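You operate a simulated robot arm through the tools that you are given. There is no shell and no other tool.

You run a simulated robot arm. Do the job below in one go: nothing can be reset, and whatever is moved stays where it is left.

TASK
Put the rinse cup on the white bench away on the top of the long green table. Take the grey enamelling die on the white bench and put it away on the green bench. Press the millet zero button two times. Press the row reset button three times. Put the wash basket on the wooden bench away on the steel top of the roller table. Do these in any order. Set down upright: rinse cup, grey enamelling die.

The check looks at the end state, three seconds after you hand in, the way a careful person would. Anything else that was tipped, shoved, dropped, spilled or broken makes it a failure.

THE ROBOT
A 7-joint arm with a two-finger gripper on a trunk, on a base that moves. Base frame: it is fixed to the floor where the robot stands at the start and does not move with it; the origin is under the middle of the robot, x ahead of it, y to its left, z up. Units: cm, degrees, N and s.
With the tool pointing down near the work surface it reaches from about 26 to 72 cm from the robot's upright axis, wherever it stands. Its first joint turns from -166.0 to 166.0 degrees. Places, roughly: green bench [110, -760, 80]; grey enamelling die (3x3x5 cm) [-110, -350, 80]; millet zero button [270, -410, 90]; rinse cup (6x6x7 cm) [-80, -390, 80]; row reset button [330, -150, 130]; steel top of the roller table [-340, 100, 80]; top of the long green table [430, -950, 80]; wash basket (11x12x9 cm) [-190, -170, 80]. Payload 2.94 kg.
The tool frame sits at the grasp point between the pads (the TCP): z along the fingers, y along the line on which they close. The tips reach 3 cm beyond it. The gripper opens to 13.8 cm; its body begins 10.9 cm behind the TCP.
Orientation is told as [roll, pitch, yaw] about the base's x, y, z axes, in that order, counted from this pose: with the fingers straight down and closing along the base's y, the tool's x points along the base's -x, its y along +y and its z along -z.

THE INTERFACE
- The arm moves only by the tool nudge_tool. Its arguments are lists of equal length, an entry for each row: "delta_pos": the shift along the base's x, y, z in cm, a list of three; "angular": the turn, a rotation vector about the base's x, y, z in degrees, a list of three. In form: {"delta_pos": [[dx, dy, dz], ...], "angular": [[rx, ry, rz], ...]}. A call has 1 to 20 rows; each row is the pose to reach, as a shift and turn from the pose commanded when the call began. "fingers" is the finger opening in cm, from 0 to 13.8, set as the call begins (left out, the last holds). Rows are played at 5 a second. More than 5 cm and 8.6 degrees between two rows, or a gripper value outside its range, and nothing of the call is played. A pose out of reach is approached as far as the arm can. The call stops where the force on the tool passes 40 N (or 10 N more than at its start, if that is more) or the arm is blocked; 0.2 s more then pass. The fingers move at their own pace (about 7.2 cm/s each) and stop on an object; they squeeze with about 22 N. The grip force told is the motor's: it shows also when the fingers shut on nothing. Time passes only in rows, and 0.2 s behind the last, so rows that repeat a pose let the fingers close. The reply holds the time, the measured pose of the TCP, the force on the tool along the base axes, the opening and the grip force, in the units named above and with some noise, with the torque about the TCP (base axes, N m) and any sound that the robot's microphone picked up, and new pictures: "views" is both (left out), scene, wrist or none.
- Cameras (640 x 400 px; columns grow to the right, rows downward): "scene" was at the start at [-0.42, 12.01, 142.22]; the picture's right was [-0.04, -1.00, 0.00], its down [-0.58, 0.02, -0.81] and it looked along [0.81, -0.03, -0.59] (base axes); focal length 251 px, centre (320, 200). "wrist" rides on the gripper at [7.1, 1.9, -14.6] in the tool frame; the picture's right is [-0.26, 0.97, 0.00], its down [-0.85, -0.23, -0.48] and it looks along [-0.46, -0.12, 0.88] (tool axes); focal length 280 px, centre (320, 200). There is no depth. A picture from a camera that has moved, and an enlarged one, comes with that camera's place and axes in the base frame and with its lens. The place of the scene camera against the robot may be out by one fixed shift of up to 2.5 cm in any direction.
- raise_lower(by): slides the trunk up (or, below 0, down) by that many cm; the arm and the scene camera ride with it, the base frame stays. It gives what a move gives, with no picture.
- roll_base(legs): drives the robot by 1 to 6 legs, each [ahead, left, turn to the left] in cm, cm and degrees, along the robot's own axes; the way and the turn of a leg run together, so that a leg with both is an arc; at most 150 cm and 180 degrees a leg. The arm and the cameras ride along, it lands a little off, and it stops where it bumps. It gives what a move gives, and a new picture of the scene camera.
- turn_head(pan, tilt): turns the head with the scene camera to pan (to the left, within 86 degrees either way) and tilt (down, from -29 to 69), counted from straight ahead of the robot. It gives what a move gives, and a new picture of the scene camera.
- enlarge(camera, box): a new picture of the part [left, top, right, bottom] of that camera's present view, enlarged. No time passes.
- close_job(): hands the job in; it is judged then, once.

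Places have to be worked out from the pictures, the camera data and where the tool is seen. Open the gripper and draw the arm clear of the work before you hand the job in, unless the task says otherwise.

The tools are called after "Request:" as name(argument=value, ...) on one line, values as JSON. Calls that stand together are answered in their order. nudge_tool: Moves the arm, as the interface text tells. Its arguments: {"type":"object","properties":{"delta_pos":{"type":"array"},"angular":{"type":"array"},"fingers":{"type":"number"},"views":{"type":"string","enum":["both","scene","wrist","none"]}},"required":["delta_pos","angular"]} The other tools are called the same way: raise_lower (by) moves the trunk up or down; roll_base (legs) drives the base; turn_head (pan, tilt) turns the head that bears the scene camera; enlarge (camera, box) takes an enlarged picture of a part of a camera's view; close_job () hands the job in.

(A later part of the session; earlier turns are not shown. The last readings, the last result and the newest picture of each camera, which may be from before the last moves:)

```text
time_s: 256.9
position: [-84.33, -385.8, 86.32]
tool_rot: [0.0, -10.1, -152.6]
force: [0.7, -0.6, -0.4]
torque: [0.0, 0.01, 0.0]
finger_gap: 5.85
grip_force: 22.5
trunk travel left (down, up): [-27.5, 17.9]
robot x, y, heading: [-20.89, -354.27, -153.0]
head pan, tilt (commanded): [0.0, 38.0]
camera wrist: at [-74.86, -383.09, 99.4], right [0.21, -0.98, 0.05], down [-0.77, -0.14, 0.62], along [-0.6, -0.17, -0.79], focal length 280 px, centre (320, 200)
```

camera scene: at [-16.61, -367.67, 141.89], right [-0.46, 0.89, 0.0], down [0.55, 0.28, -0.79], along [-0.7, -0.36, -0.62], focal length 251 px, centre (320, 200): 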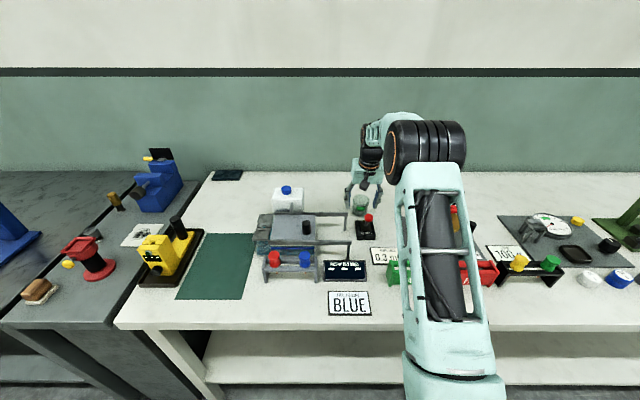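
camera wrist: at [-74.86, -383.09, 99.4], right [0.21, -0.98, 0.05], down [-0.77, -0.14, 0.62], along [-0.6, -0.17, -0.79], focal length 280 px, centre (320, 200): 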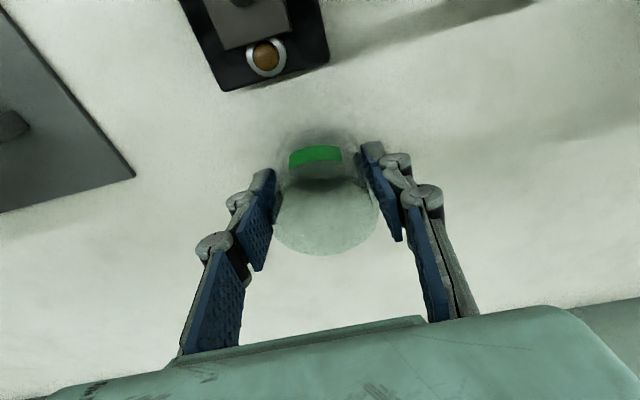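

Gripped at 5.85 cm. I'll lift straight up smoothly.

Request:
nudge_tool(delta_pos=[[0, 0, 1], [0, 0, 3], [0, 0, 6], [0, 0, 9], [0, 0, 12], [0, 0, 15], [0, 0, 18], [0, 0, 20]], angular=[[0, 0, 0], [0, 0, 0], [0, 0, 0], [0, 0, 0], [0, 0, 0], [0, 0, 0], [0, 0, 0], [0, 0, 0]])

```text
time_s: 258.7
position: [-84.16, -385.87, 106.32]
tool_rot: [0.1, -10.0, -152.5]
force: [0.1, 0.3, -1.1]
torque: [-0.01, -0.02, -0.02]
finger_gap: 5.84
grip_force: 22.0
trunk travel left (down, up): [-27.5, 17.9]
robot x, y, heading: [-20.86, -354.15, -152.6]
head pan, tilt (commanded): [0.0, 38.0]
camera scene: at [-16.6, -367.67, 141.89], right [-0.46, 0.89, 0.0], down [0.55, 0.28, -0.79], along [-0.7, -0.36, -0.62], focal length 251 px, centre (320, 200)
camera wrist: at [-74.74, -383.22, 119.45], right [0.21, -0.98, 0.05], down [-0.77, -0.14, 0.62], along [-0.6, -0.17, -0.79], focal length 280 px, centre (320, 200)
```

scene: 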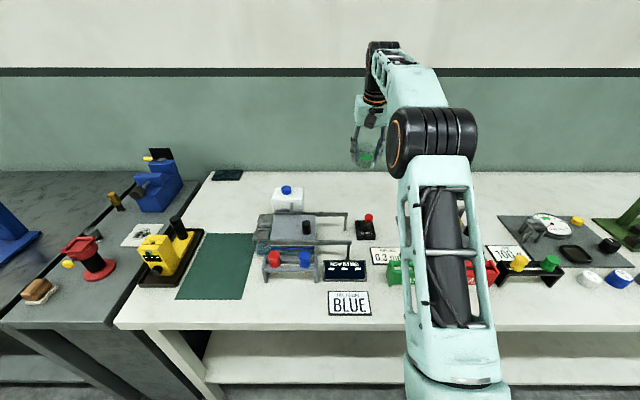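
wrist: 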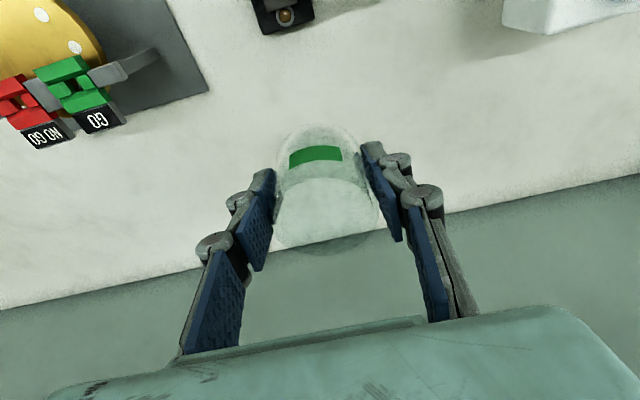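

The cup is up and empty-looking. I'll draw it in to about 55 cm radius, back away from the bench, then turn left to face down the aisle.

Request:
nudge_tool(delta_pos=[[3.5, 1.8, 0], [7, 3.6, 0], [10.5, 5.4, 0], [14.2, 7.3, 0]], angular=[[0, 0, 0], [0, 0, 0], [0, 0, 0], [0, 0, 0]], views="none")

Request:
roll_base(legs=[[-46, 0, 0]])

Request:
roll_base(legs=[[0, 0, 90]])

Request:
turn_head(pan=0, tilt=25)

```text
time_s: 259.7
position: [-69.83, -378.35, 106.32]
tool_rot: [-0.1, -10.0, -152.7]
force: [0.0, 0.4, -0.3]
torque: [0.03, 0.0, 0.01]
finger_gap: 5.83
grip_force: 21.7
trunk travel left (down, up): [-27.5, 17.9]
robot x, y, heading: [-21.07, -353.87, -152.7]
head pan, tilt (commanded): [0.0, 38.0]
```

```text
time_s: 262.5
position: [-28.94, -357.13, 106.34]
tool_rot: [0.0, -10.2, -153.0]
force: [-0.5, 0.2, -0.2]
torque: [0.02, -0.01, 0.01]
finger_gap: 5.86
grip_force: 21.9
trunk travel left (down, up): [-27.5, 17.9]
robot x, y, heading: [20.06, -333.2, -152.9]
head pan, tilt (commanded): [0.0, 38.0]
camera scene: at [24.43, -346.57, 141.89], right [-0.46, 0.89, 0.0], down [0.55, 0.28, -0.79], along [-0.7, -0.36, -0.62], focal length 251 px, centre (320, 200)
```

scene: 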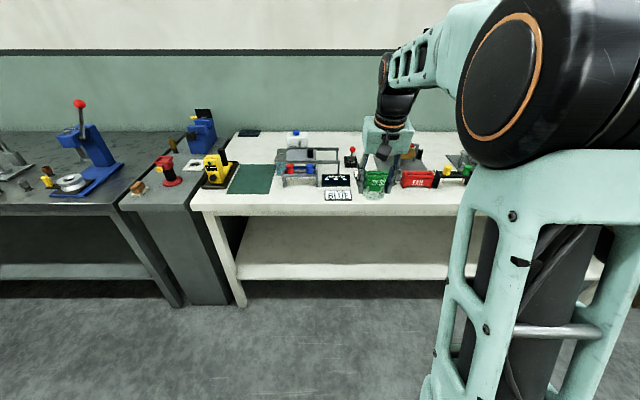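

```text
time_s: 266.7
position: [44.69, -381.76, 106.36]
tool_rot: [0.0, -10.1, -62.1]
force: [-0.1, 0.3, -0.3]
torque: [-0.05, -0.02, 0.01]
finger_gap: 5.86
grip_force: 21.8
trunk travel left (down, up): [-27.5, 17.9]
robot x, y, heading: [19.83, -333.33, -61.9]
head pan, tilt (commanded): [0.0, 38.0]
camera scene: at [31.06, -328.52, 141.89], right [-0.88, -0.47, 0.0], down [-0.29, 0.54, -0.79], along [0.37, -0.7, -0.62], focal length 251 px, centre (320, 200)
```

scene: 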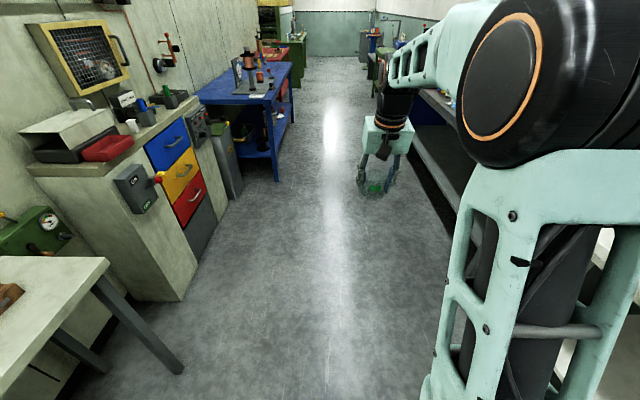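

```text
time_s: 267.5
position: [44.69, -381.66, 106.23]
tool_rot: [0.0, -10.1, -62.1]
force: [-0.5, -0.4, -0.3]
torque: [0.02, -0.01, 0.0]
finger_gap: 5.86
grip_force: 21.9
trunk travel left (down, up): [-27.5, 17.9]
robot x, y, heading: [20.03, -332.95, -62.1]
head pan, tilt (commanded): [0.0, 25.0]
camera scene: at [31.33, -329.03, 143.91], right [-0.88, -0.47, 0.0], down [-0.2, 0.37, -0.91], along [0.42, -0.8, -0.42], focal length 251 px, centre (320, 200)
```

scene: 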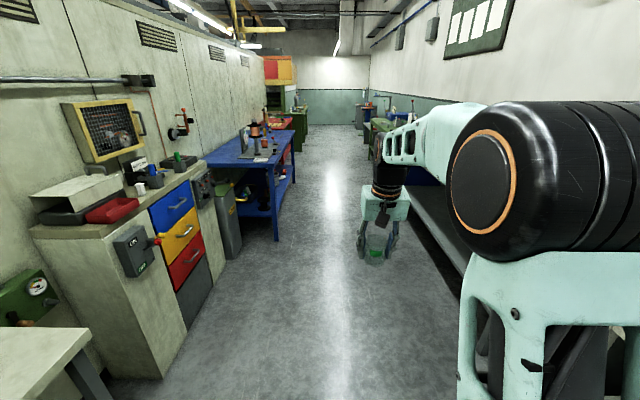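

Facing down the aisle at s=306, t=-133 with the cup steady. I'll trim the heading by -1 and drive 450 cm ahead along the clear centre.

Request:
roll_base(legs=[[0, 0, -1], [150, 0, 0], [150, 0, 0], [150, 0, 0]])

```text
time_s: 289.4
position: [233.97, -791.8, 106.29]
tool_rot: [0.0, -10.1, -64.8]
force: [-0.3, -1.1, -1.2]
torque: [-0.03, 0.03, 0.0]
finger_gap: 5.8
grip_force: 21.7
trunk travel left (down, up): [-27.5, 17.9]
robot x, y, heading: [211.21, -741.89, -64.9]
head pan, tilt (commanded): [0.0, 25.0]
camera scene: at [223.14, -738.59, 143.92], right [-0.91, -0.42, 0.0], down [-0.18, 0.38, -0.91], along [0.38, -0.82, -0.42], focal length 251 px, centre (320, 200)
```

scene: 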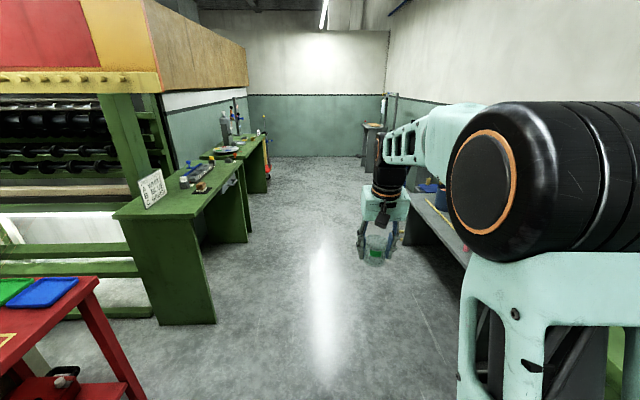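

I'm at s=757, t=-149. The rough place of the long green table's top projects to about (230,147); I'll enlarge that area.

Request:
enlarge(camera="scene", box=[100, 90, 300, 215])

```text
3.20 times, centred on (200, 152) of scene
camera zoom: at [223.14, -738.59, 143.92], right [-0.91, -0.42, 0.0], down [-0.18, 0.38, -0.91], along [0.38, -0.82, -0.42], focal length 803 px, centre (704, 352)
```

zoom: 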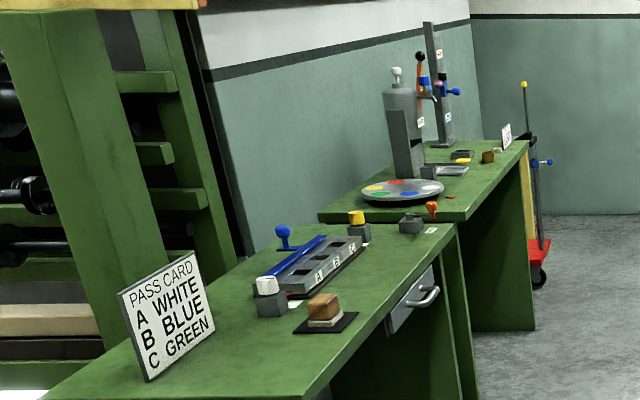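

Two green tables stand in line on the left; the given place lies on the farther one (s about 992–1119, front edge t about -74). I'll straighten the heading and drive 250 cm on to face it.

Request:
roll_base(legs=[[0, 0, 2.2], [130, 5, 0], [120, 5, 0]])

Request:
turn_head(pan=60, tilt=30)

```text
time_s: 302.1
position: [362.42, -1009.1, 106.4]
tool_rot: [0.0, -10.2, -62.0]
force: [-0.2, 0.2, -0.1]
torque: [-0.02, 0.0, -0.02]
finger_gap: 5.78
grip_force: 22.2
trunk travel left (down, up): [-27.5, 17.9]
robot x, y, heading: [337.91, -960.79, -61.9]
head pan, tilt (commanded): [0.0, 25.0]
camera scene: at [348.89, -956.51, 143.92], right [-0.88, -0.47, 0.0], down [-0.2, 0.37, -0.91], along [0.42, -0.8, -0.42], focal length 251 px, centre (320, 200)
```

scene: 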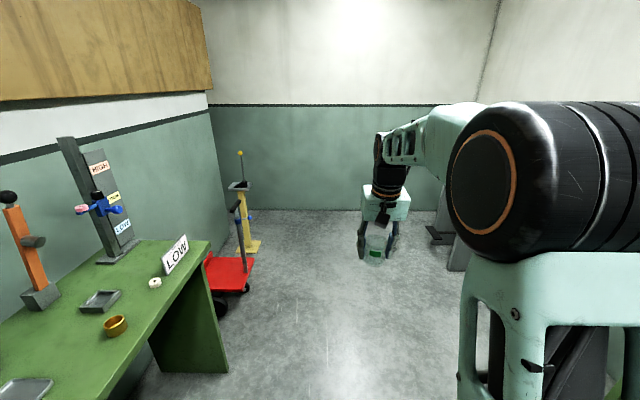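

```text
time_s: 303.4
position: [362.34, -1009.13, 106.39]
tool_rot: [0.0, -10.0, -62.0]
force: [0.6, 0.3, -1.1]
torque: [-0.01, 0.03, 0.02]
finger_gap: 5.77
grip_force: 21.9
trunk travel left (down, up): [-27.5, 17.9]
robot x, y, heading: [337.42, -960.47, -62.5]
head pan, tilt (commanded): [60.0, 30.0]
camera scene: at [353.62, -948.7, 143.12], right [-0.04, -1.0, 0.0], down [-0.5, 0.02, -0.87], along [0.87, -0.03, -0.5], focal length 251 px, centre (320, 200)
```

scene: 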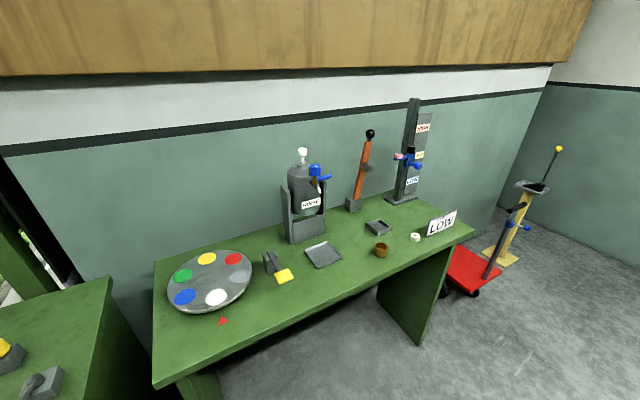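

The far table has a free patch near its front between the colour disc and the yellow block, at about (402,-934.5) (s=1015, t=-66). I'll turn left 90 degrees in place to face the table.

Request:
roll_base(legs=[[0, 0, 89.5]])

Request:
turn_head(pan=0, tilt=42)

```text
time_s: 307.6
position: [386.41, -936.39, 106.34]
tool_rot: [-0.1, -10.1, 27.2]
force: [-0.4, -0.5, -1.0]
torque: [-0.03, -0.02, -0.02]
finger_gap: 5.74
grip_force: 21.8
trunk travel left (down, up): [-27.5, 17.9]
robot x, y, heading: [337.27, -960.78, 27.3]
head pan, tilt (commanded): [60.0, 30.0]
camera scene: at [323.56, -944.36, 143.12], right [1.0, -0.05, 0.0], down [-0.02, -0.5, -0.87], along [0.04, 0.86, -0.5], focal length 251 px, centre (320, 200)
```

scene: 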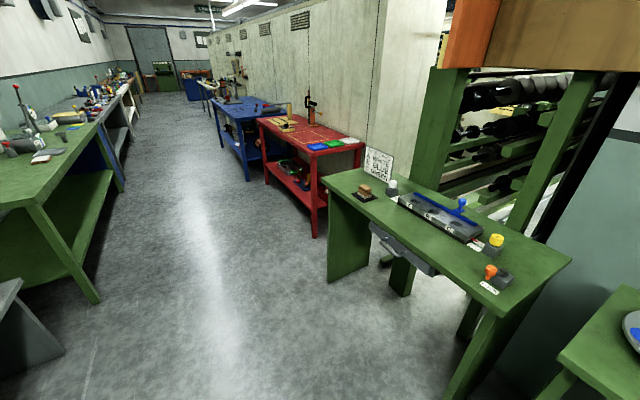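

```text
time_s: 308.9
position: [386.52, -936.42, 106.35]
tool_rot: [0.0, -10.1, 27.2]
force: [0.8, -0.4, -0.3]
torque: [-0.01, -0.02, 0.0]
finger_gap: 5.78
grip_force: 21.9
trunk travel left (down, up): [-27.5, 17.9]
robot x, y, heading: [337.37, -960.65, 27.2]
head pan, tilt (commanded): [0.0, 42.0]
camera scene: at [330.55, -949.57, 141.29], right [0.46, -0.89, 0.0], down [-0.59, -0.31, -0.74], along [0.66, 0.34, -0.67], focal length 251 px, centre (320, 200)
```

scene: 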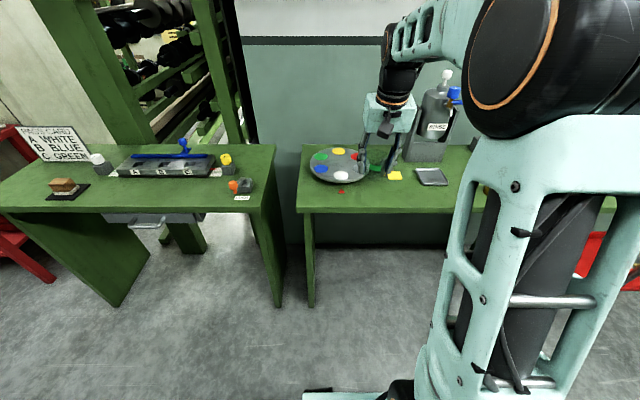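

The patch is at about (401.5,-935). I'll shift the base 7 ahead and 6.5 right, then look down with the wrist camera.

Request:
roll_base(legs=[[7, -6.5, 0]])

Request:
nudge_tool(delta_pos=[[0, 0, 0]], angular=[[0, 0, 0]], views="both")

```text
time_s: 310.1
position: [395.72, -939.09, 106.36]
tool_rot: [0.0, -10.1, 27.2]
force: [-0.4, 0.3, -0.1]
torque: [-0.03, 0.03, -0.01]
finger_gap: 5.78
grip_force: 21.9
trunk travel left (down, up): [-27.5, 17.9]
robot x, y, heading: [346.79, -963.08, 27.2]
head pan, tilt (commanded): [0.0, 42.0]
camera scene: at [339.78, -952.17, 141.29], right [0.46, -0.89, 0.0], down [-0.6, -0.31, -0.74], along [0.66, 0.34, -0.67], focal length 251 px, centre (320, 200)
```

scene: 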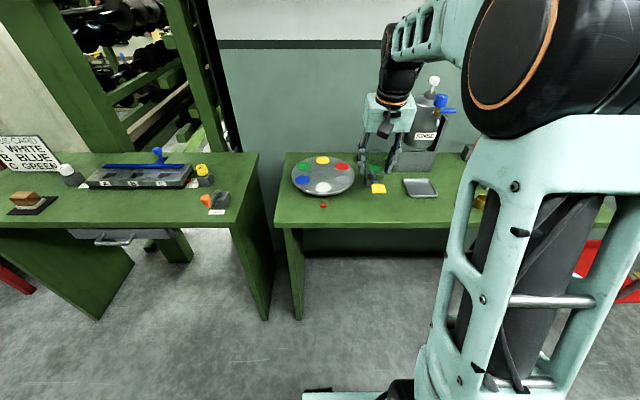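

```text
time_s: 310.5
position: [395.69, -939.02, 106.27]
tool_rot: [0.0, -10.1, 27.2]
force: [0.1, -0.4, -0.3]
torque: [0.01, -0.01, -0.02]
finger_gap: 5.76
grip_force: 22.2
trunk travel left (down, up): [-27.5, 17.9]
robot x, y, heading: [346.97, -963.18, 27.0]
head pan, tilt (commanded): [0.0, 42.0]
camera scene: at [339.76, -952.17, 141.29], right [0.46, -0.89, 0.0], down [-0.6, -0.31, -0.74], along [0.66, 0.34, -0.67], focal length 251 px, centre (320, 200)
camera wrist: at [386.31, -941.66, 119.46], right [-0.21, 0.98, 0.05], down [0.77, 0.14, 0.62], along [0.6, 0.17, -0.79], focal length 280 px, centre (320, 200)
```

scene: 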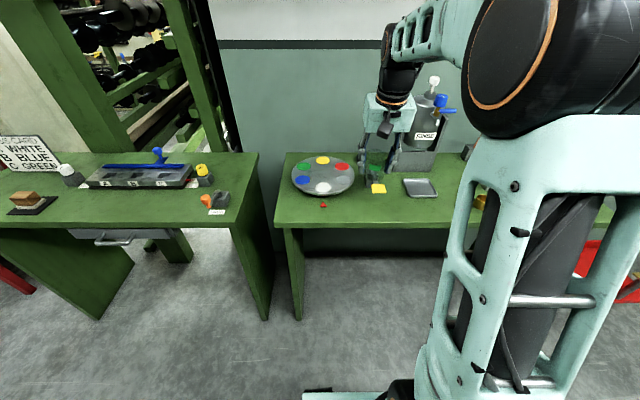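
wrist: 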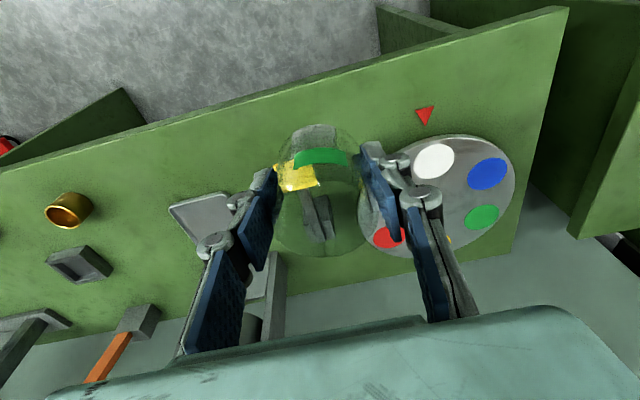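

The point under the tool is right at the table's front edge; the free patch between yellow block and disc is at about (401,-932.5). I'll move over it at height and lower to z 92.

Request:
nudge_tool(delta_pos=[[2.7, 3.2, 0], [5.4, 6.5, 0], [5.4, 6.5, -4], [5.4, 6.5, -8], [5.4, 6.5, -12], [5.4, 6.5, -14.3]], angular=[[0, 0, 0], [0, 0, 0], [0, 0, 0], [0, 0, 0], [0, 0, 0], [0, 0, 0]])

```text
time_s: 311.9
position: [401.05, -932.47, 91.95]
tool_rot: [0.0, -10.0, 27.2]
force: [-0.1, -0.2, -1.3]
torque: [0.0, 0.02, -0.03]
finger_gap: 5.72
grip_force: 21.7
trunk travel left (down, up): [-27.5, 17.9]
robot x, y, heading: [346.46, -963.23, 27.1]
head pan, tilt (commanded): [0.0, 42.0]
camera scene: at [339.77, -952.16, 141.3], right [0.46, -0.89, 0.0], down [-0.6, -0.31, -0.74], along [0.66, 0.34, -0.67], focal length 251 px, centre (320, 200)
camera wrist: at [391.71, -935.2, 105.11], right [-0.21, 0.98, 0.05], down [0.77, 0.14, 0.62], along [0.6, 0.17, -0.79], focal length 280 px, centre (320, 200)
```

scene: 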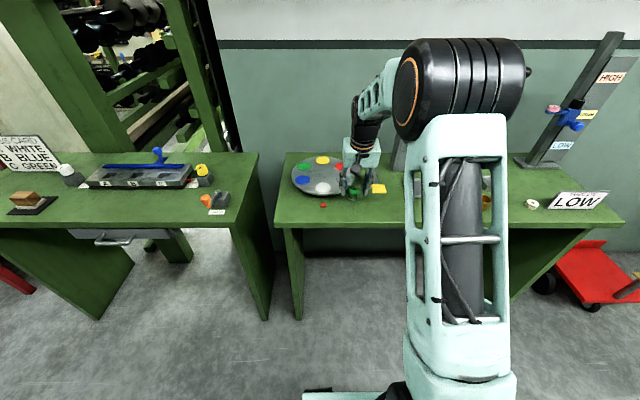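
wrist: 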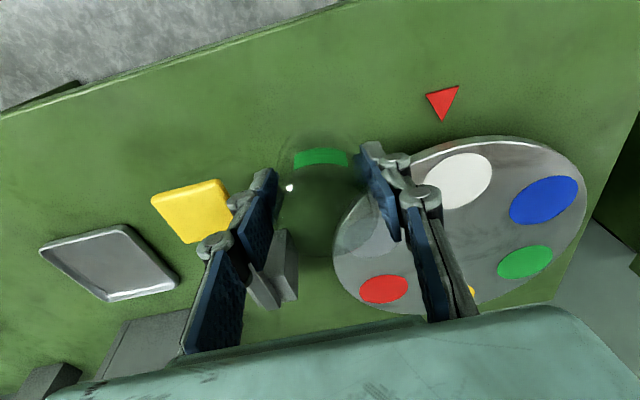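

The patch under the cup is clear. I'll lower to about 87.5, then step down gently, checking after each step.

Request:
nudge_tool(delta_pos=[[0, 0, -2], [0, 0, -4], [0, 0, -4.8]], angular=[[0, 0, 0], [0, 0, 0], [0, 0, 0]], views="wrist")

```text
time_s: 312.7
position: [401.33, -932.68, 87.56]
tool_rot: [0.0, -10.6, 27.1]
force: [0.9, 0.7, 15.8]
torque: [0.08, -0.1, -0.02]
finger_gap: 5.46
grip_force: 21.7
trunk travel left (down, up): [-27.5, 17.9]
robot x, y, heading: [346.92, -962.98, 27.0]
head pan, tilt (commanded): [0.0, 42.0]
camera wrist: at [391.71, -935.28, 100.53], right [-0.21, 0.98, 0.05], down [0.77, 0.14, 0.62], along [0.6, 0.17, -0.78], focal length 280 px, centre (320, 200)
```

wrist: 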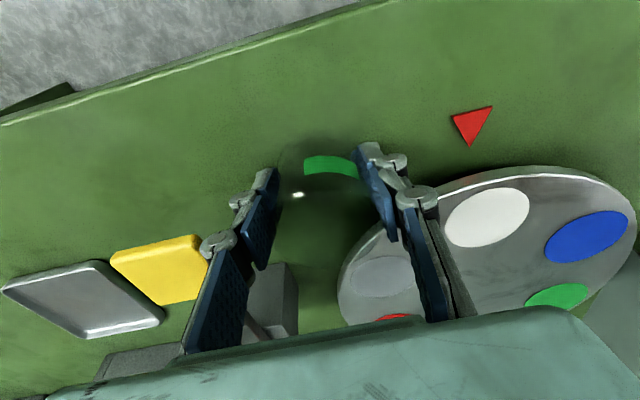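

Contact already: 16 N at z 87.6, so this table is a bit higher. I'll ease up 0.3 cm to unload and look at the cup.

Request:
nudge_tool(delta_pos=[[0, 0, 0.25]], angular=[[0, 0, 0]], views="both")

Request:
enlarge(camera="wrist", box=[230, 120, 430, 250])

Request:
enlarge(camera="scene", box=[300, 130, 420, 220])

```text
time_s: 313.1
position: [401.02, -932.63, 87.64]
tool_rot: [0.0, -10.1, 27.2]
force: [2.6, 2.0, 8.6]
torque: [0.21, -0.27, -0.06]
finger_gap: 5.46
grip_force: 22.0
trunk travel left (down, up): [-27.5, 17.9]
robot x, y, heading: [346.79, -962.88, 27.1]
head pan, tilt (commanded): [0.0, 42.0]
camera scene: at [339.7, -952.21, 141.28], right [0.46, -0.89, 0.0], down [-0.6, -0.3, -0.74], along [0.66, 0.34, -0.67], focal length 251 px, centre (320, 200)
camera wrist: at [391.7, -935.29, 100.61], right [-0.21, 0.98, 0.05], down [0.77, 0.14, 0.62], along [0.6, 0.17, -0.78], focal length 280 px, centre (320, 200)
```

scene: 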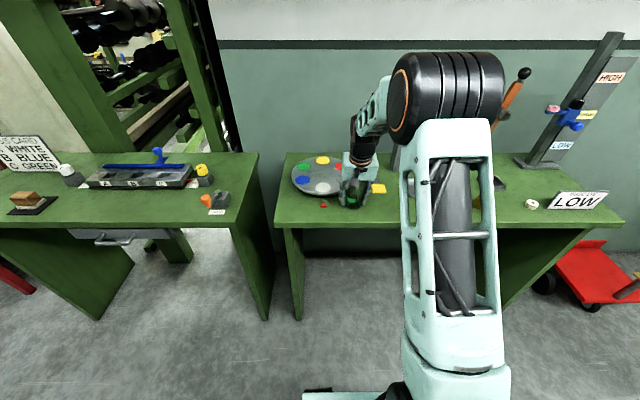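
wrist: 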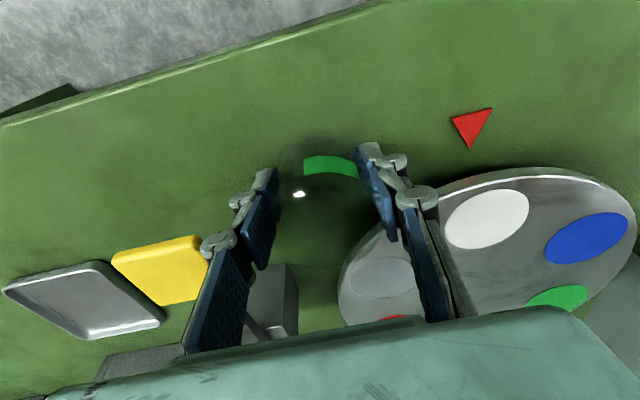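

```text
3.08 times, centred on (330, 185) of wrist
camera zoom: at [391.7, -935.29, 100.61], right [-0.21, 0.98, 0.05], down [0.77, 0.14, 0.62], along [0.6, 0.17, -0.78], focal length 863 px, centre (289, 246)
```

zoom: 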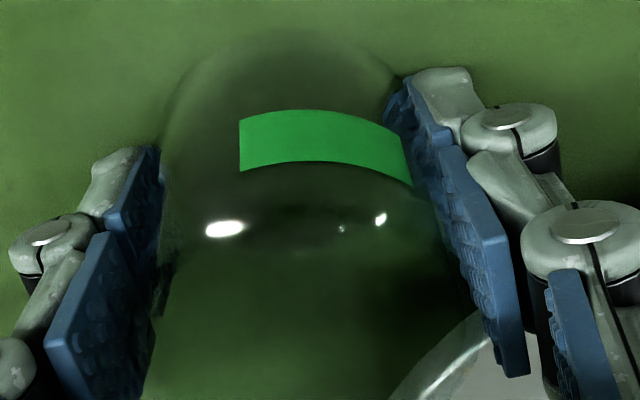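

```text
4.44 times, centred on (360, 175) of scene
camera zoom: at [339.7, -952.21, 141.28], right [0.46, -0.89, 0.0], down [-0.6, -0.3, -0.74], along [0.66, 0.34, -0.67], focal length 1116 px, centre (142, 311)
```

zoom: 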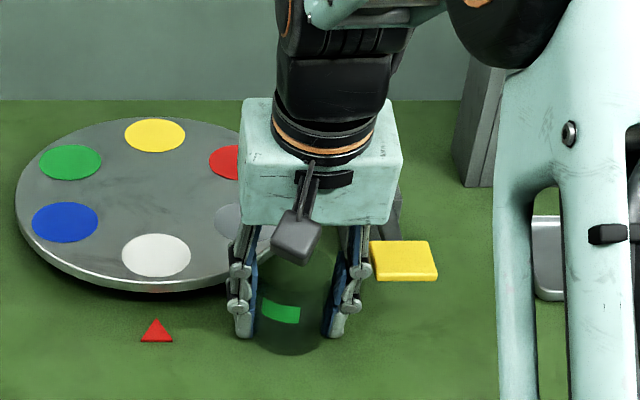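

The cup is resting with a light load; the shrinking gap fits a slightly tapered cup creeping up in the pads. I'll ease up 0.15 cm more and then open the fingers to 8.

Request:
nudge_tool(delta_pos=[[0, 0, 0.15]], angular=[[0, 0, 0]], views="none")

```text
time_s: 313.5
position: [401.08, -932.65, 87.57]
tool_rot: [0.0, -10.0, 27.2]
force: [-0.1, 0.1, 1.7]
torque: [0.03, -0.08, -0.07]
finger_gap: 5.45
grip_force: 22.2
trunk travel left (down, up): [-27.5, 17.9]
robot x, y, heading: [346.63, -963.17, 26.9]
head pan, tilt (commanded): [0.0, 42.0]
```

Load is down to under 2 N. I'll open the fingers now.

Request:
nudge_tool(delta_pos=[[0, 0, 0], [0, 0, 0]], angular=[[0, 0, 0], [0, 0, 0]], fingers=8, views="both")

Request:
enlarge(camera="scene", box=[300, 130, 420, 220])

```text
time_s: 314.1
position: [400.85, -932.41, 87.6]
tool_rot: [0.1, -9.9, 27.3]
force: [-8.8, 9.4, -5.0]
torque: [-0.08, -0.28, -0.3]
finger_gap: 7.14
grip_force: 0.0
trunk travel left (down, up): [-27.5, 17.9]
robot x, y, heading: [346.76, -963.24, 27.4]
head pan, tilt (commanded): [0.0, 42.0]
camera scene: at [339.7, -952.03, 141.27], right [0.46, -0.89, 0.0], down [-0.6, -0.31, -0.74], along [0.66, 0.34, -0.67], focal length 251 px, centre (320, 200)
camera wrist: at [391.56, -935.0, 100.68], right [-0.21, 0.98, 0.05], down [0.78, 0.14, 0.61], along [0.59, 0.17, -0.79], focal length 280 px, centre (320, 200)
```

scene: 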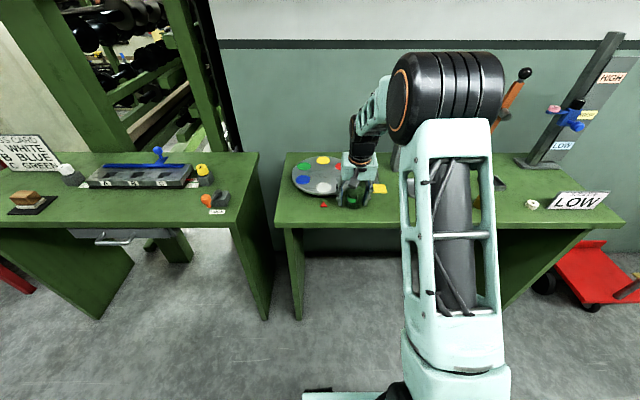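
wrist: 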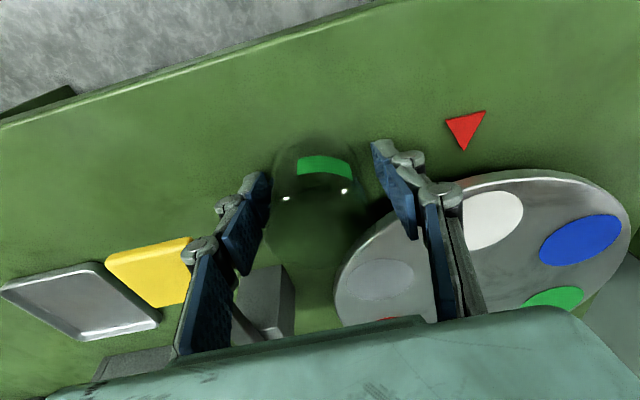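

```text
4.44 times, centred on (360, 175) of scene
camera zoom: at [339.7, -952.03, 141.27], right [0.46, -0.89, 0.0], down [-0.6, -0.31, -0.74], along [0.66, 0.34, -0.67], focal length 1116 px, centre (142, 311)
```

zoom: 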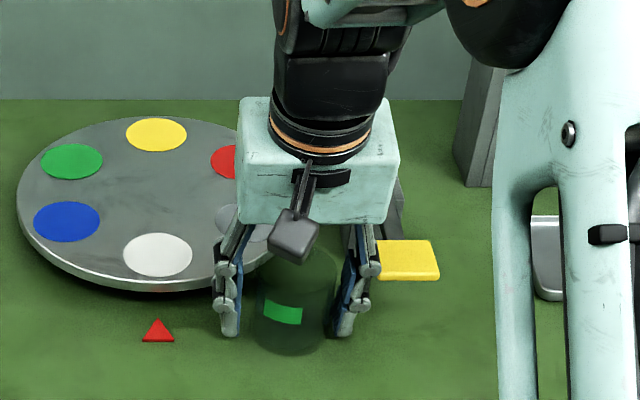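

Opening stopped at 7.1 cm with a sideways force: the finger on the yellow block's side is pressing on something. I'll relax the fingers to 6.7 to relieve that, without moving.

Request:
nudge_tool(delta_pos=[[0, 0, 0]], angular=[[0, 0, 0]], fingers=6.7, views="both")

Request:
enlarge(camera="wrist", box=[80, 120, 440, 345])

Request:
enlarge(camera="scene", box=[300, 130, 420, 220])

```text
time_s: 314.5
position: [401.14, -932.62, 87.68]
tool_rot: [0.0, -10.1, 27.1]
force: [-3.0, 2.6, -1.9]
torque: [-0.08, -0.12, -0.12]
finger_gap: 6.37
grip_force: 0.0
trunk travel left (down, up): [-27.5, 17.9]
robot x, y, heading: [347.01, -963.1, 26.6]
head pan, tilt (commanded): [0.0, 42.0]
camera scene: at [339.74, -952.13, 141.29], right [0.46, -0.89, 0.0], down [-0.6, -0.31, -0.74], along [0.66, 0.34, -0.67], focal length 251 px, centre (320, 200)
camera wrist: at [391.79, -935.26, 100.8], right [-0.21, 0.98, 0.04], down [0.77, 0.14, 0.62], along [0.6, 0.16, -0.78], focal length 280 px, centre (320, 200)
```

scene: 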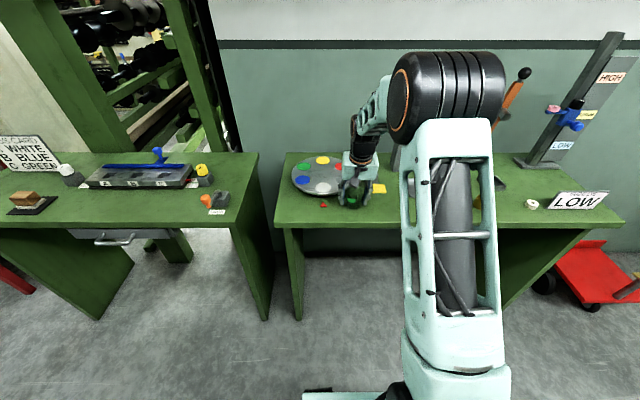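
wrist: 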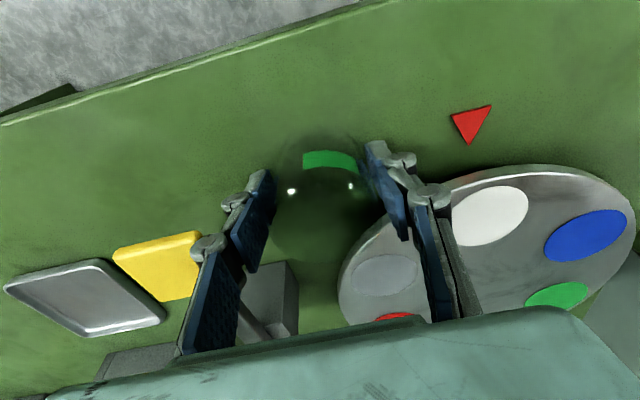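

```text
1.78 times, centred on (260, 232) of wrist
camera zoom: at [391.79, -935.26, 100.8], right [-0.21, 0.98, 0.04], down [0.77, 0.14, 0.62], along [0.6, 0.16, -0.78], focal length 498 px, centre (427, 142)
```

zoom: 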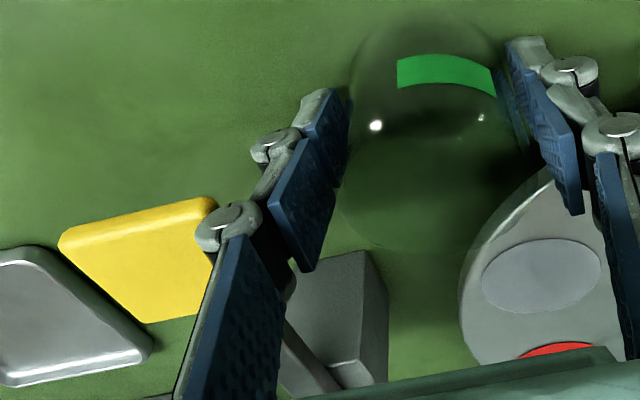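

```text
4.44 times, centred on (360, 175) of scene
camera zoom: at [339.74, -952.13, 141.29], right [0.46, -0.89, 0.0], down [-0.6, -0.31, -0.74], along [0.66, 0.34, -0.67], focal length 1116 px, centre (142, 311)
```

zoom: 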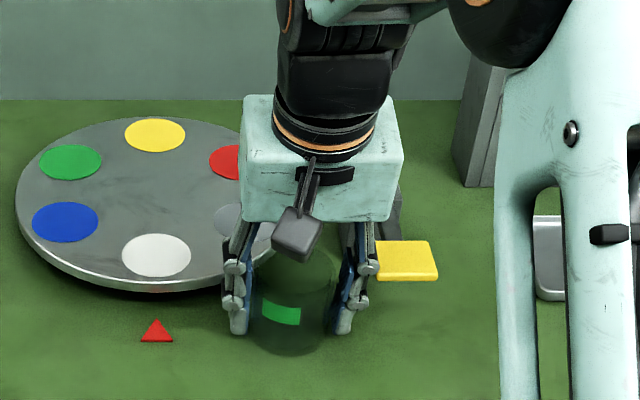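

The outer knuckle of that finger is against the yellow paddle, which sticks out from the grey block. I'll set 6.3 cm so it no longer presses, and raise 1 cm to see whether the cup stays down.

Request:
nudge_tool(delta_pos=[[0, 0, 0]], angular=[[0, 0, 0]], fingers=6.3, views="none")

```text
time_s: 314.9
position: [401.14, -932.76, 87.8]
tool_rot: [-0.1, -10.3, 27.0]
force: [-0.9, 1.3, 0.5]
torque: [-0.05, -0.02, -0.02]
finger_gap: 6.22
grip_force: 0.0
trunk travel left (down, up): [-27.5, 17.9]
robot x, y, heading: [346.92, -963.12, 27.0]
head pan, tilt (commanded): [0.0, 42.0]
```

Force is nearly gone with zero grip. I'll raise 0.8 cm and look.

Request:
nudge_tool(delta_pos=[[0, 0, 0.4], [0, 0, 0.8]], angular=[[0, 0, 0], [0, 0, 0]], views="both")

Request:
enlarge(camera="scene", box=[300, 130, 420, 220])

```text
time_s: 315.5
position: [401.13, -932.65, 88.47]
tool_rot: [0.0, -10.2, 27.1]
force: [-1.0, 0.6, -0.2]
torque: [-0.01, -0.02, -0.01]
finger_gap: 6.34
grip_force: 0.1
trunk travel left (down, up): [-27.5, 17.9]
robot x, y, heading: [347.12, -963.02, 27.0]
head pan, tilt (commanded): [0.0, 42.0]
camera scene: at [339.76, -952.17, 141.29], right [0.46, -0.89, 0.0], down [-0.6, -0.31, -0.74], along [0.66, 0.34, -0.67], focal length 251 px, centre (320, 200)
camera wrist: at [391.77, -935.22, 101.58], right [-0.21, 0.98, 0.05], down [0.77, 0.14, 0.62], along [0.6, 0.17, -0.79], focal length 280 px, centre (320, 200)
```

scene: 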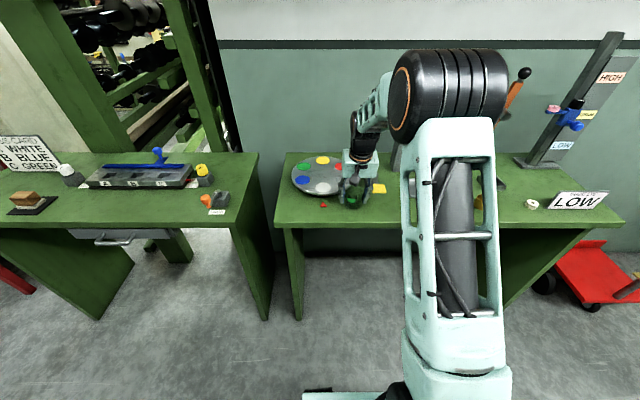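
wrist: 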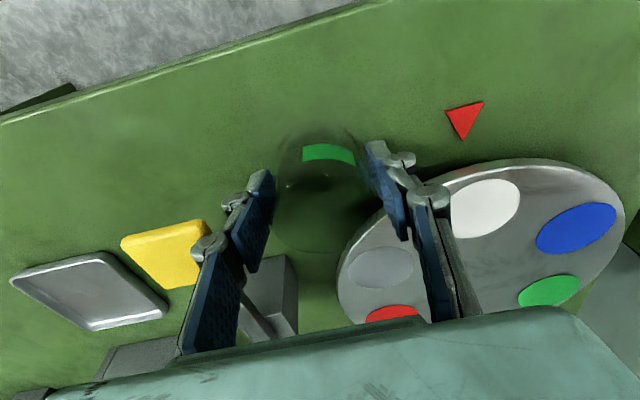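

```text
4.44 times, centred on (360, 175) of scene
camera zoom: at [339.76, -952.17, 141.29], right [0.46, -0.89, 0.0], down [-0.6, -0.31, -0.74], along [0.66, 0.34, -0.67], focal length 1116 px, centre (142, 311)
```

zoom: 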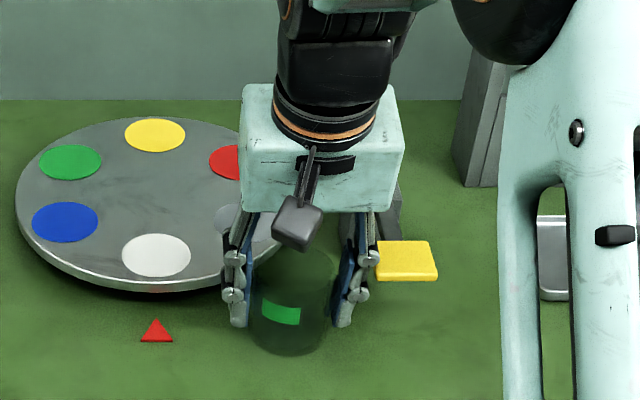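

The cup stayed on the table while the fingers rose, and the yellow paddle hasn't moved. I'll raise another 2 cm.

Request:
nudge_tool(delta_pos=[[0, 0, 0.7], [0, 0, 1.4], [0, 0, 2.0]], angular=[[0, 0, 0], [0, 0, 0], [0, 0, 0]], views="both")

Request:
enlarge(camera="scene", box=[300, 130, 420, 220])

```text
time_s: 316.3
position: [401.01, -932.52, 90.53]
tool_rot: [0.1, -10.0, 27.2]
force: [0.0, 0.2, -0.8]
torque: [0.0, -0.05, 0.02]
finger_gap: 6.31
grip_force: 0.0
trunk travel left (down, up): [-27.5, 17.9]
robot x, y, heading: [347.02, -962.66, 27.1]
head pan, tilt (commanded): [0.0, 42.0]
camera scene: at [339.76, -952.17, 141.29], right [0.46, -0.89, 0.0], down [-0.6, -0.31, -0.74], along [0.66, 0.34, -0.67], focal length 251 px, centre (320, 200)
camera wrist: at [391.73, -935.18, 103.56], right [-0.21, 0.98, 0.05], down [0.77, 0.14, 0.62], along [0.6, 0.17, -0.79], focal length 280 px, centre (320, 200)
```

scene: 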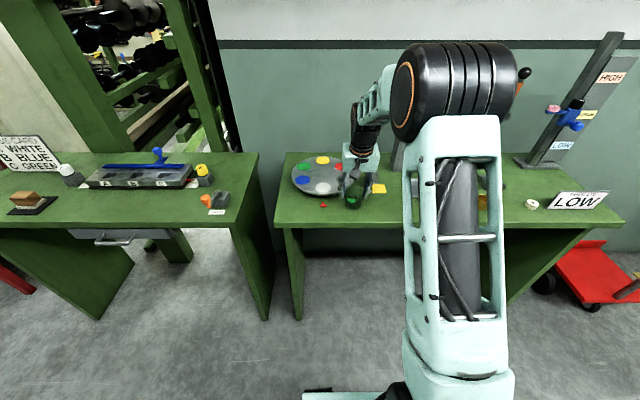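
wrist: 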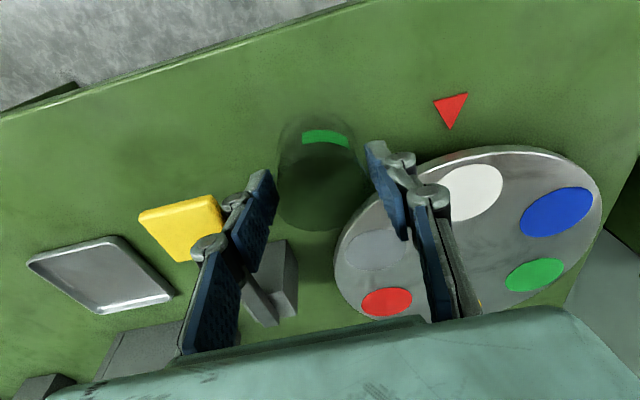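

```text
4.44 times, centred on (360, 175) of scene
camera zoom: at [339.76, -952.17, 141.29], right [0.46, -0.89, 0.0], down [-0.6, -0.31, -0.74], along [0.66, 0.34, -0.67], focal length 1116 px, centre (142, 311)
```

zoom: 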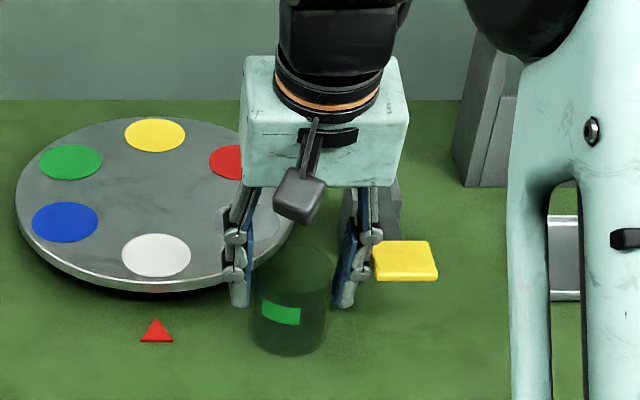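

The cup stands upright and free. I'll raise all the way up.

Request:
nudge_tool(delta_pos=[[0, 0, 2], [0, 0, 5], [0, 0, 9], [0, 0, 13], [0, 0, 17]], angular=[[0, 0, 0], [0, 0, 0], [0, 0, 0], [0, 0, 0], [0, 0, 0]], views="both")

Request:
enlarge(camera="scene", box=[270, 120, 430, 230])

```text
time_s: 317.5
position: [400.94, -932.5, 107.67]
tool_rot: [0.0, -10.1, 27.2]
force: [-0.5, 0.0, -0.1]
torque: [0.03, 0.02, 0.0]
finger_gap: 6.32
grip_force: 0.2
trunk travel left (down, up): [-27.5, 17.9]
robot x, y, heading: [346.79, -963.18, 27.1]
head pan, tilt (commanded): [0.0, 42.0]
camera scene: at [339.75, -952.18, 141.29], right [0.46, -0.89, 0.0], down [-0.6, -0.31, -0.74], along [0.66, 0.34, -0.67], focal length 251 px, centre (320, 200)
camera wrist: at [391.63, -935.22, 120.77], right [-0.21, 0.98, 0.05], down [0.77, 0.14, 0.62], along [0.6, 0.17, -0.79], focal length 280 px, centre (320, 200)
```

scene: 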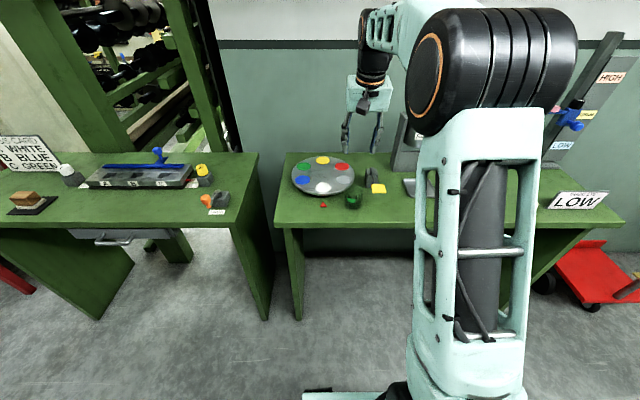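
wrist: 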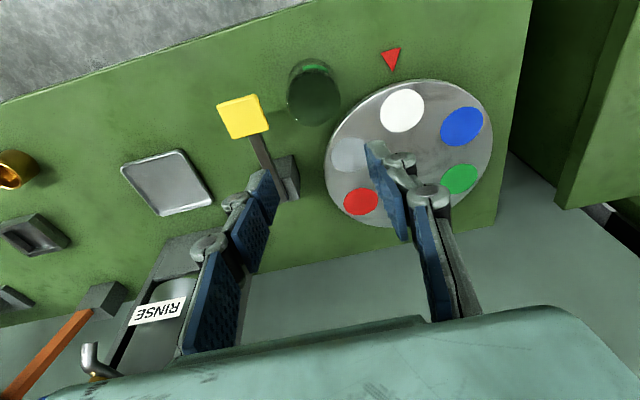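

```text
3.64 times, centred on (350, 175) of scene
camera zoom: at [339.75, -952.18, 141.29], right [0.46, -0.89, 0.0], down [-0.6, -0.31, -0.74], along [0.66, 0.34, -0.67], focal length 913 px, centre (211, 291)
```

zoom: 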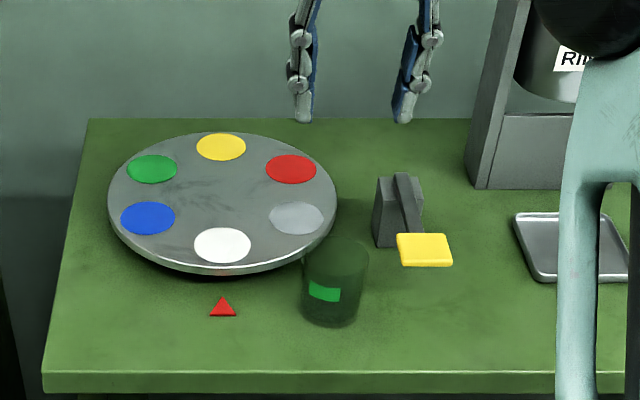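

The cup stands upright on the long green table, and triangulating the paddle shows it did not move. Now for the buttons: I'll level and draw in the arm, back off, and turn to drive back along the aisle.

Request:
nudge_tool(delta_pos=[[-3.5, -1.8, 0], [-7, -3.6, 0], [-10.5, -5.4, 0], [-13.4, -6.9, 0]], angular=[[-1.15, 2.25, 0], [-2.3, 4.5, 0], [-3.45, 6.75, 0], [-4.6, 9, 0]], views="none")

Request:
roll_base(legs=[[-12, 0, 0], [0, 0, 90]])

Request:
turn_head(pan=0, tilt=20)

```text
time_s: 318.5
position: [387.55, -939.5, 107.36]
tool_rot: [0.0, 0.0, 27.2]
force: [0.1, -0.4, -0.2]
torque: [0.02, 0.0, -0.02]
finger_gap: 6.31
grip_force: 0.2
trunk travel left (down, up): [-27.5, 17.9]
robot x, y, heading: [346.9, -963.05, 27.0]
head pan, tilt (commanded): [0.0, 42.0]
```

```text
time_s: 323.5
position: [312.61, -927.76, 107.3]
tool_rot: [0.0, 0.0, 116.6]
force: [-0.1, 0.7, 0.7]
torque: [0.01, 0.01, 0.01]
finger_gap: 6.29
grip_force: 0.1
trunk travel left (down, up): [-27.5, 17.9]
robot x, y, heading: [335.79, -968.64, 116.8]
head pan, tilt (commanded): [0.0, 42.0]
camera scene: at [322.56, -975.63, 141.29], right [0.89, 0.45, 0.0], down [0.3, -0.6, -0.74], along [-0.33, 0.66, -0.67], focal length 251 px, centre (320, 200)
```

scene: 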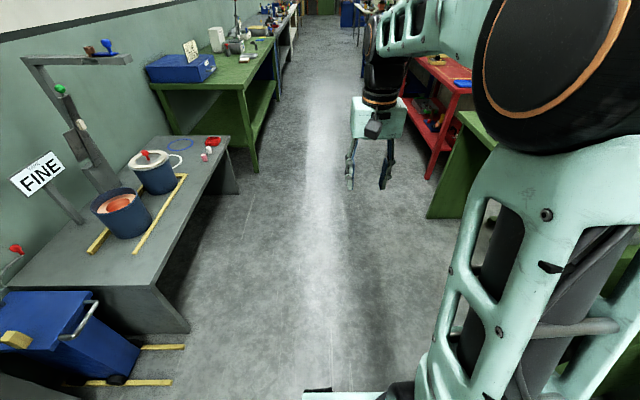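

```text
time_s: 324.4
position: [312.6, -927.65, 107.29]
tool_rot: [0.0, 0.0, 116.5]
force: [0.3, -0.6, -0.7]
torque: [0.0, 0.02, -0.03]
finger_gap: 6.3
grip_force: 0.1
trunk travel left (down, up): [-27.5, 17.9]
robot x, y, heading: [336.0, -968.79, 116.2]
head pan, tilt (commanded): [0.0, 20.0]
camera scene: at [322.14, -974.78, 144.72], right [0.89, 0.45, 0.0], down [0.15, -0.31, -0.94], along [-0.42, 0.84, -0.34], focal length 251 px, centre (320, 200)
```

scene: 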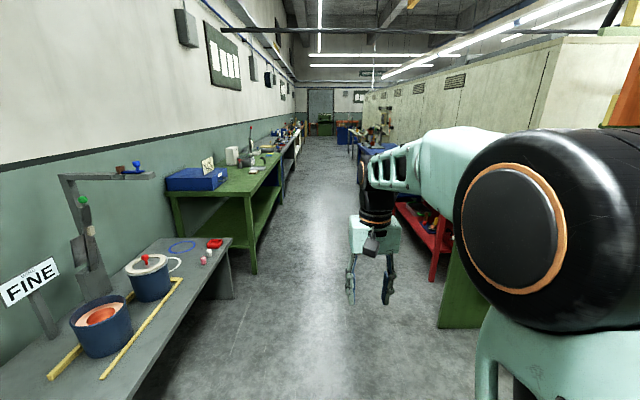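

Facing back up the aisle with a clear path. I'll drive 450 cm, checking drift afterwards.

Request:
roll_base(legs=[[0, 0, 0.5], [150, 0, 0], [150, 0, 0], [150, 0, 0]])

```text
time_s: 346.3
position: [92.59, -532.11, 107.27]
tool_rot: [-0.1, 0.0, 118.6]
force: [0.3, -0.4, 0.0]
torque: [0.0, 0.03, 0.01]
finger_gap: 6.31
grip_force: 0.1
trunk travel left (down, up): [-27.5, 17.9]
robot x, y, heading: [117.77, -572.23, 118.7]
head pan, tilt (commanded): [0.0, 20.0]
camera scene: at [103.8, -578.69, 144.73], right [0.88, 0.48, 0.0], down [0.16, -0.3, -0.94], along [-0.45, 0.82, -0.34], focal length 251 px, centre (320, 200)
```

scene: 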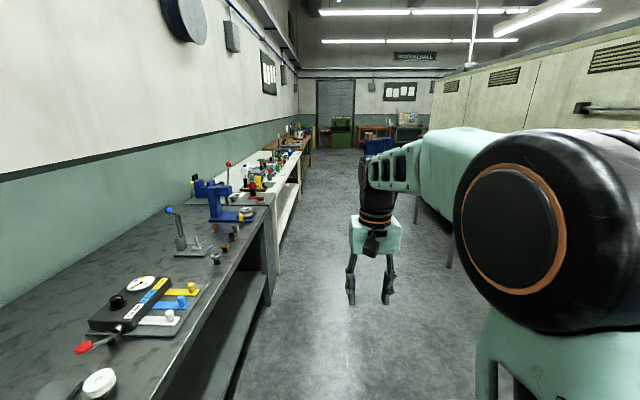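

I've drifted to t=-155, heading 118.6. I'll correct the heading and edge right while driving another 450 cm.

Request:
roll_base(legs=[[0, 0, -1.8], [150, -12, 0], [150, -8, 0], [150, 0, 0]])

Request:
turn_head(pan=-60, tilt=25)

```text
refused: leg 2 is longer than a leg can be; nothing moved
```

```text
time_s: 347.6
position: [92.76, -532.11, 107.27]
tool_rot: [0.0, 0.0, 118.7]
force: [0.1, 0.1, 0.2]
torque: [0.01, 0.0, 0.01]
finger_gap: 6.31
grip_force: 0.1
trunk travel left (down, up): [-27.5, 17.9]
robot x, y, heading: [117.62, -571.65, 118.9]
head pan, tilt (commanded): [-60.0, 25.0]
camera scene: at [113.06, -578.99, 143.92], right [0.85, -0.52, 0.0], down [-0.22, -0.36, -0.91], along [0.47, 0.77, -0.42], focal length 251 px, centre (320, 200)
```

scene: 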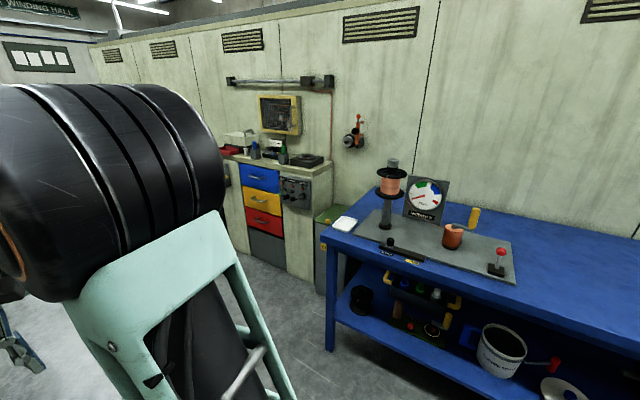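

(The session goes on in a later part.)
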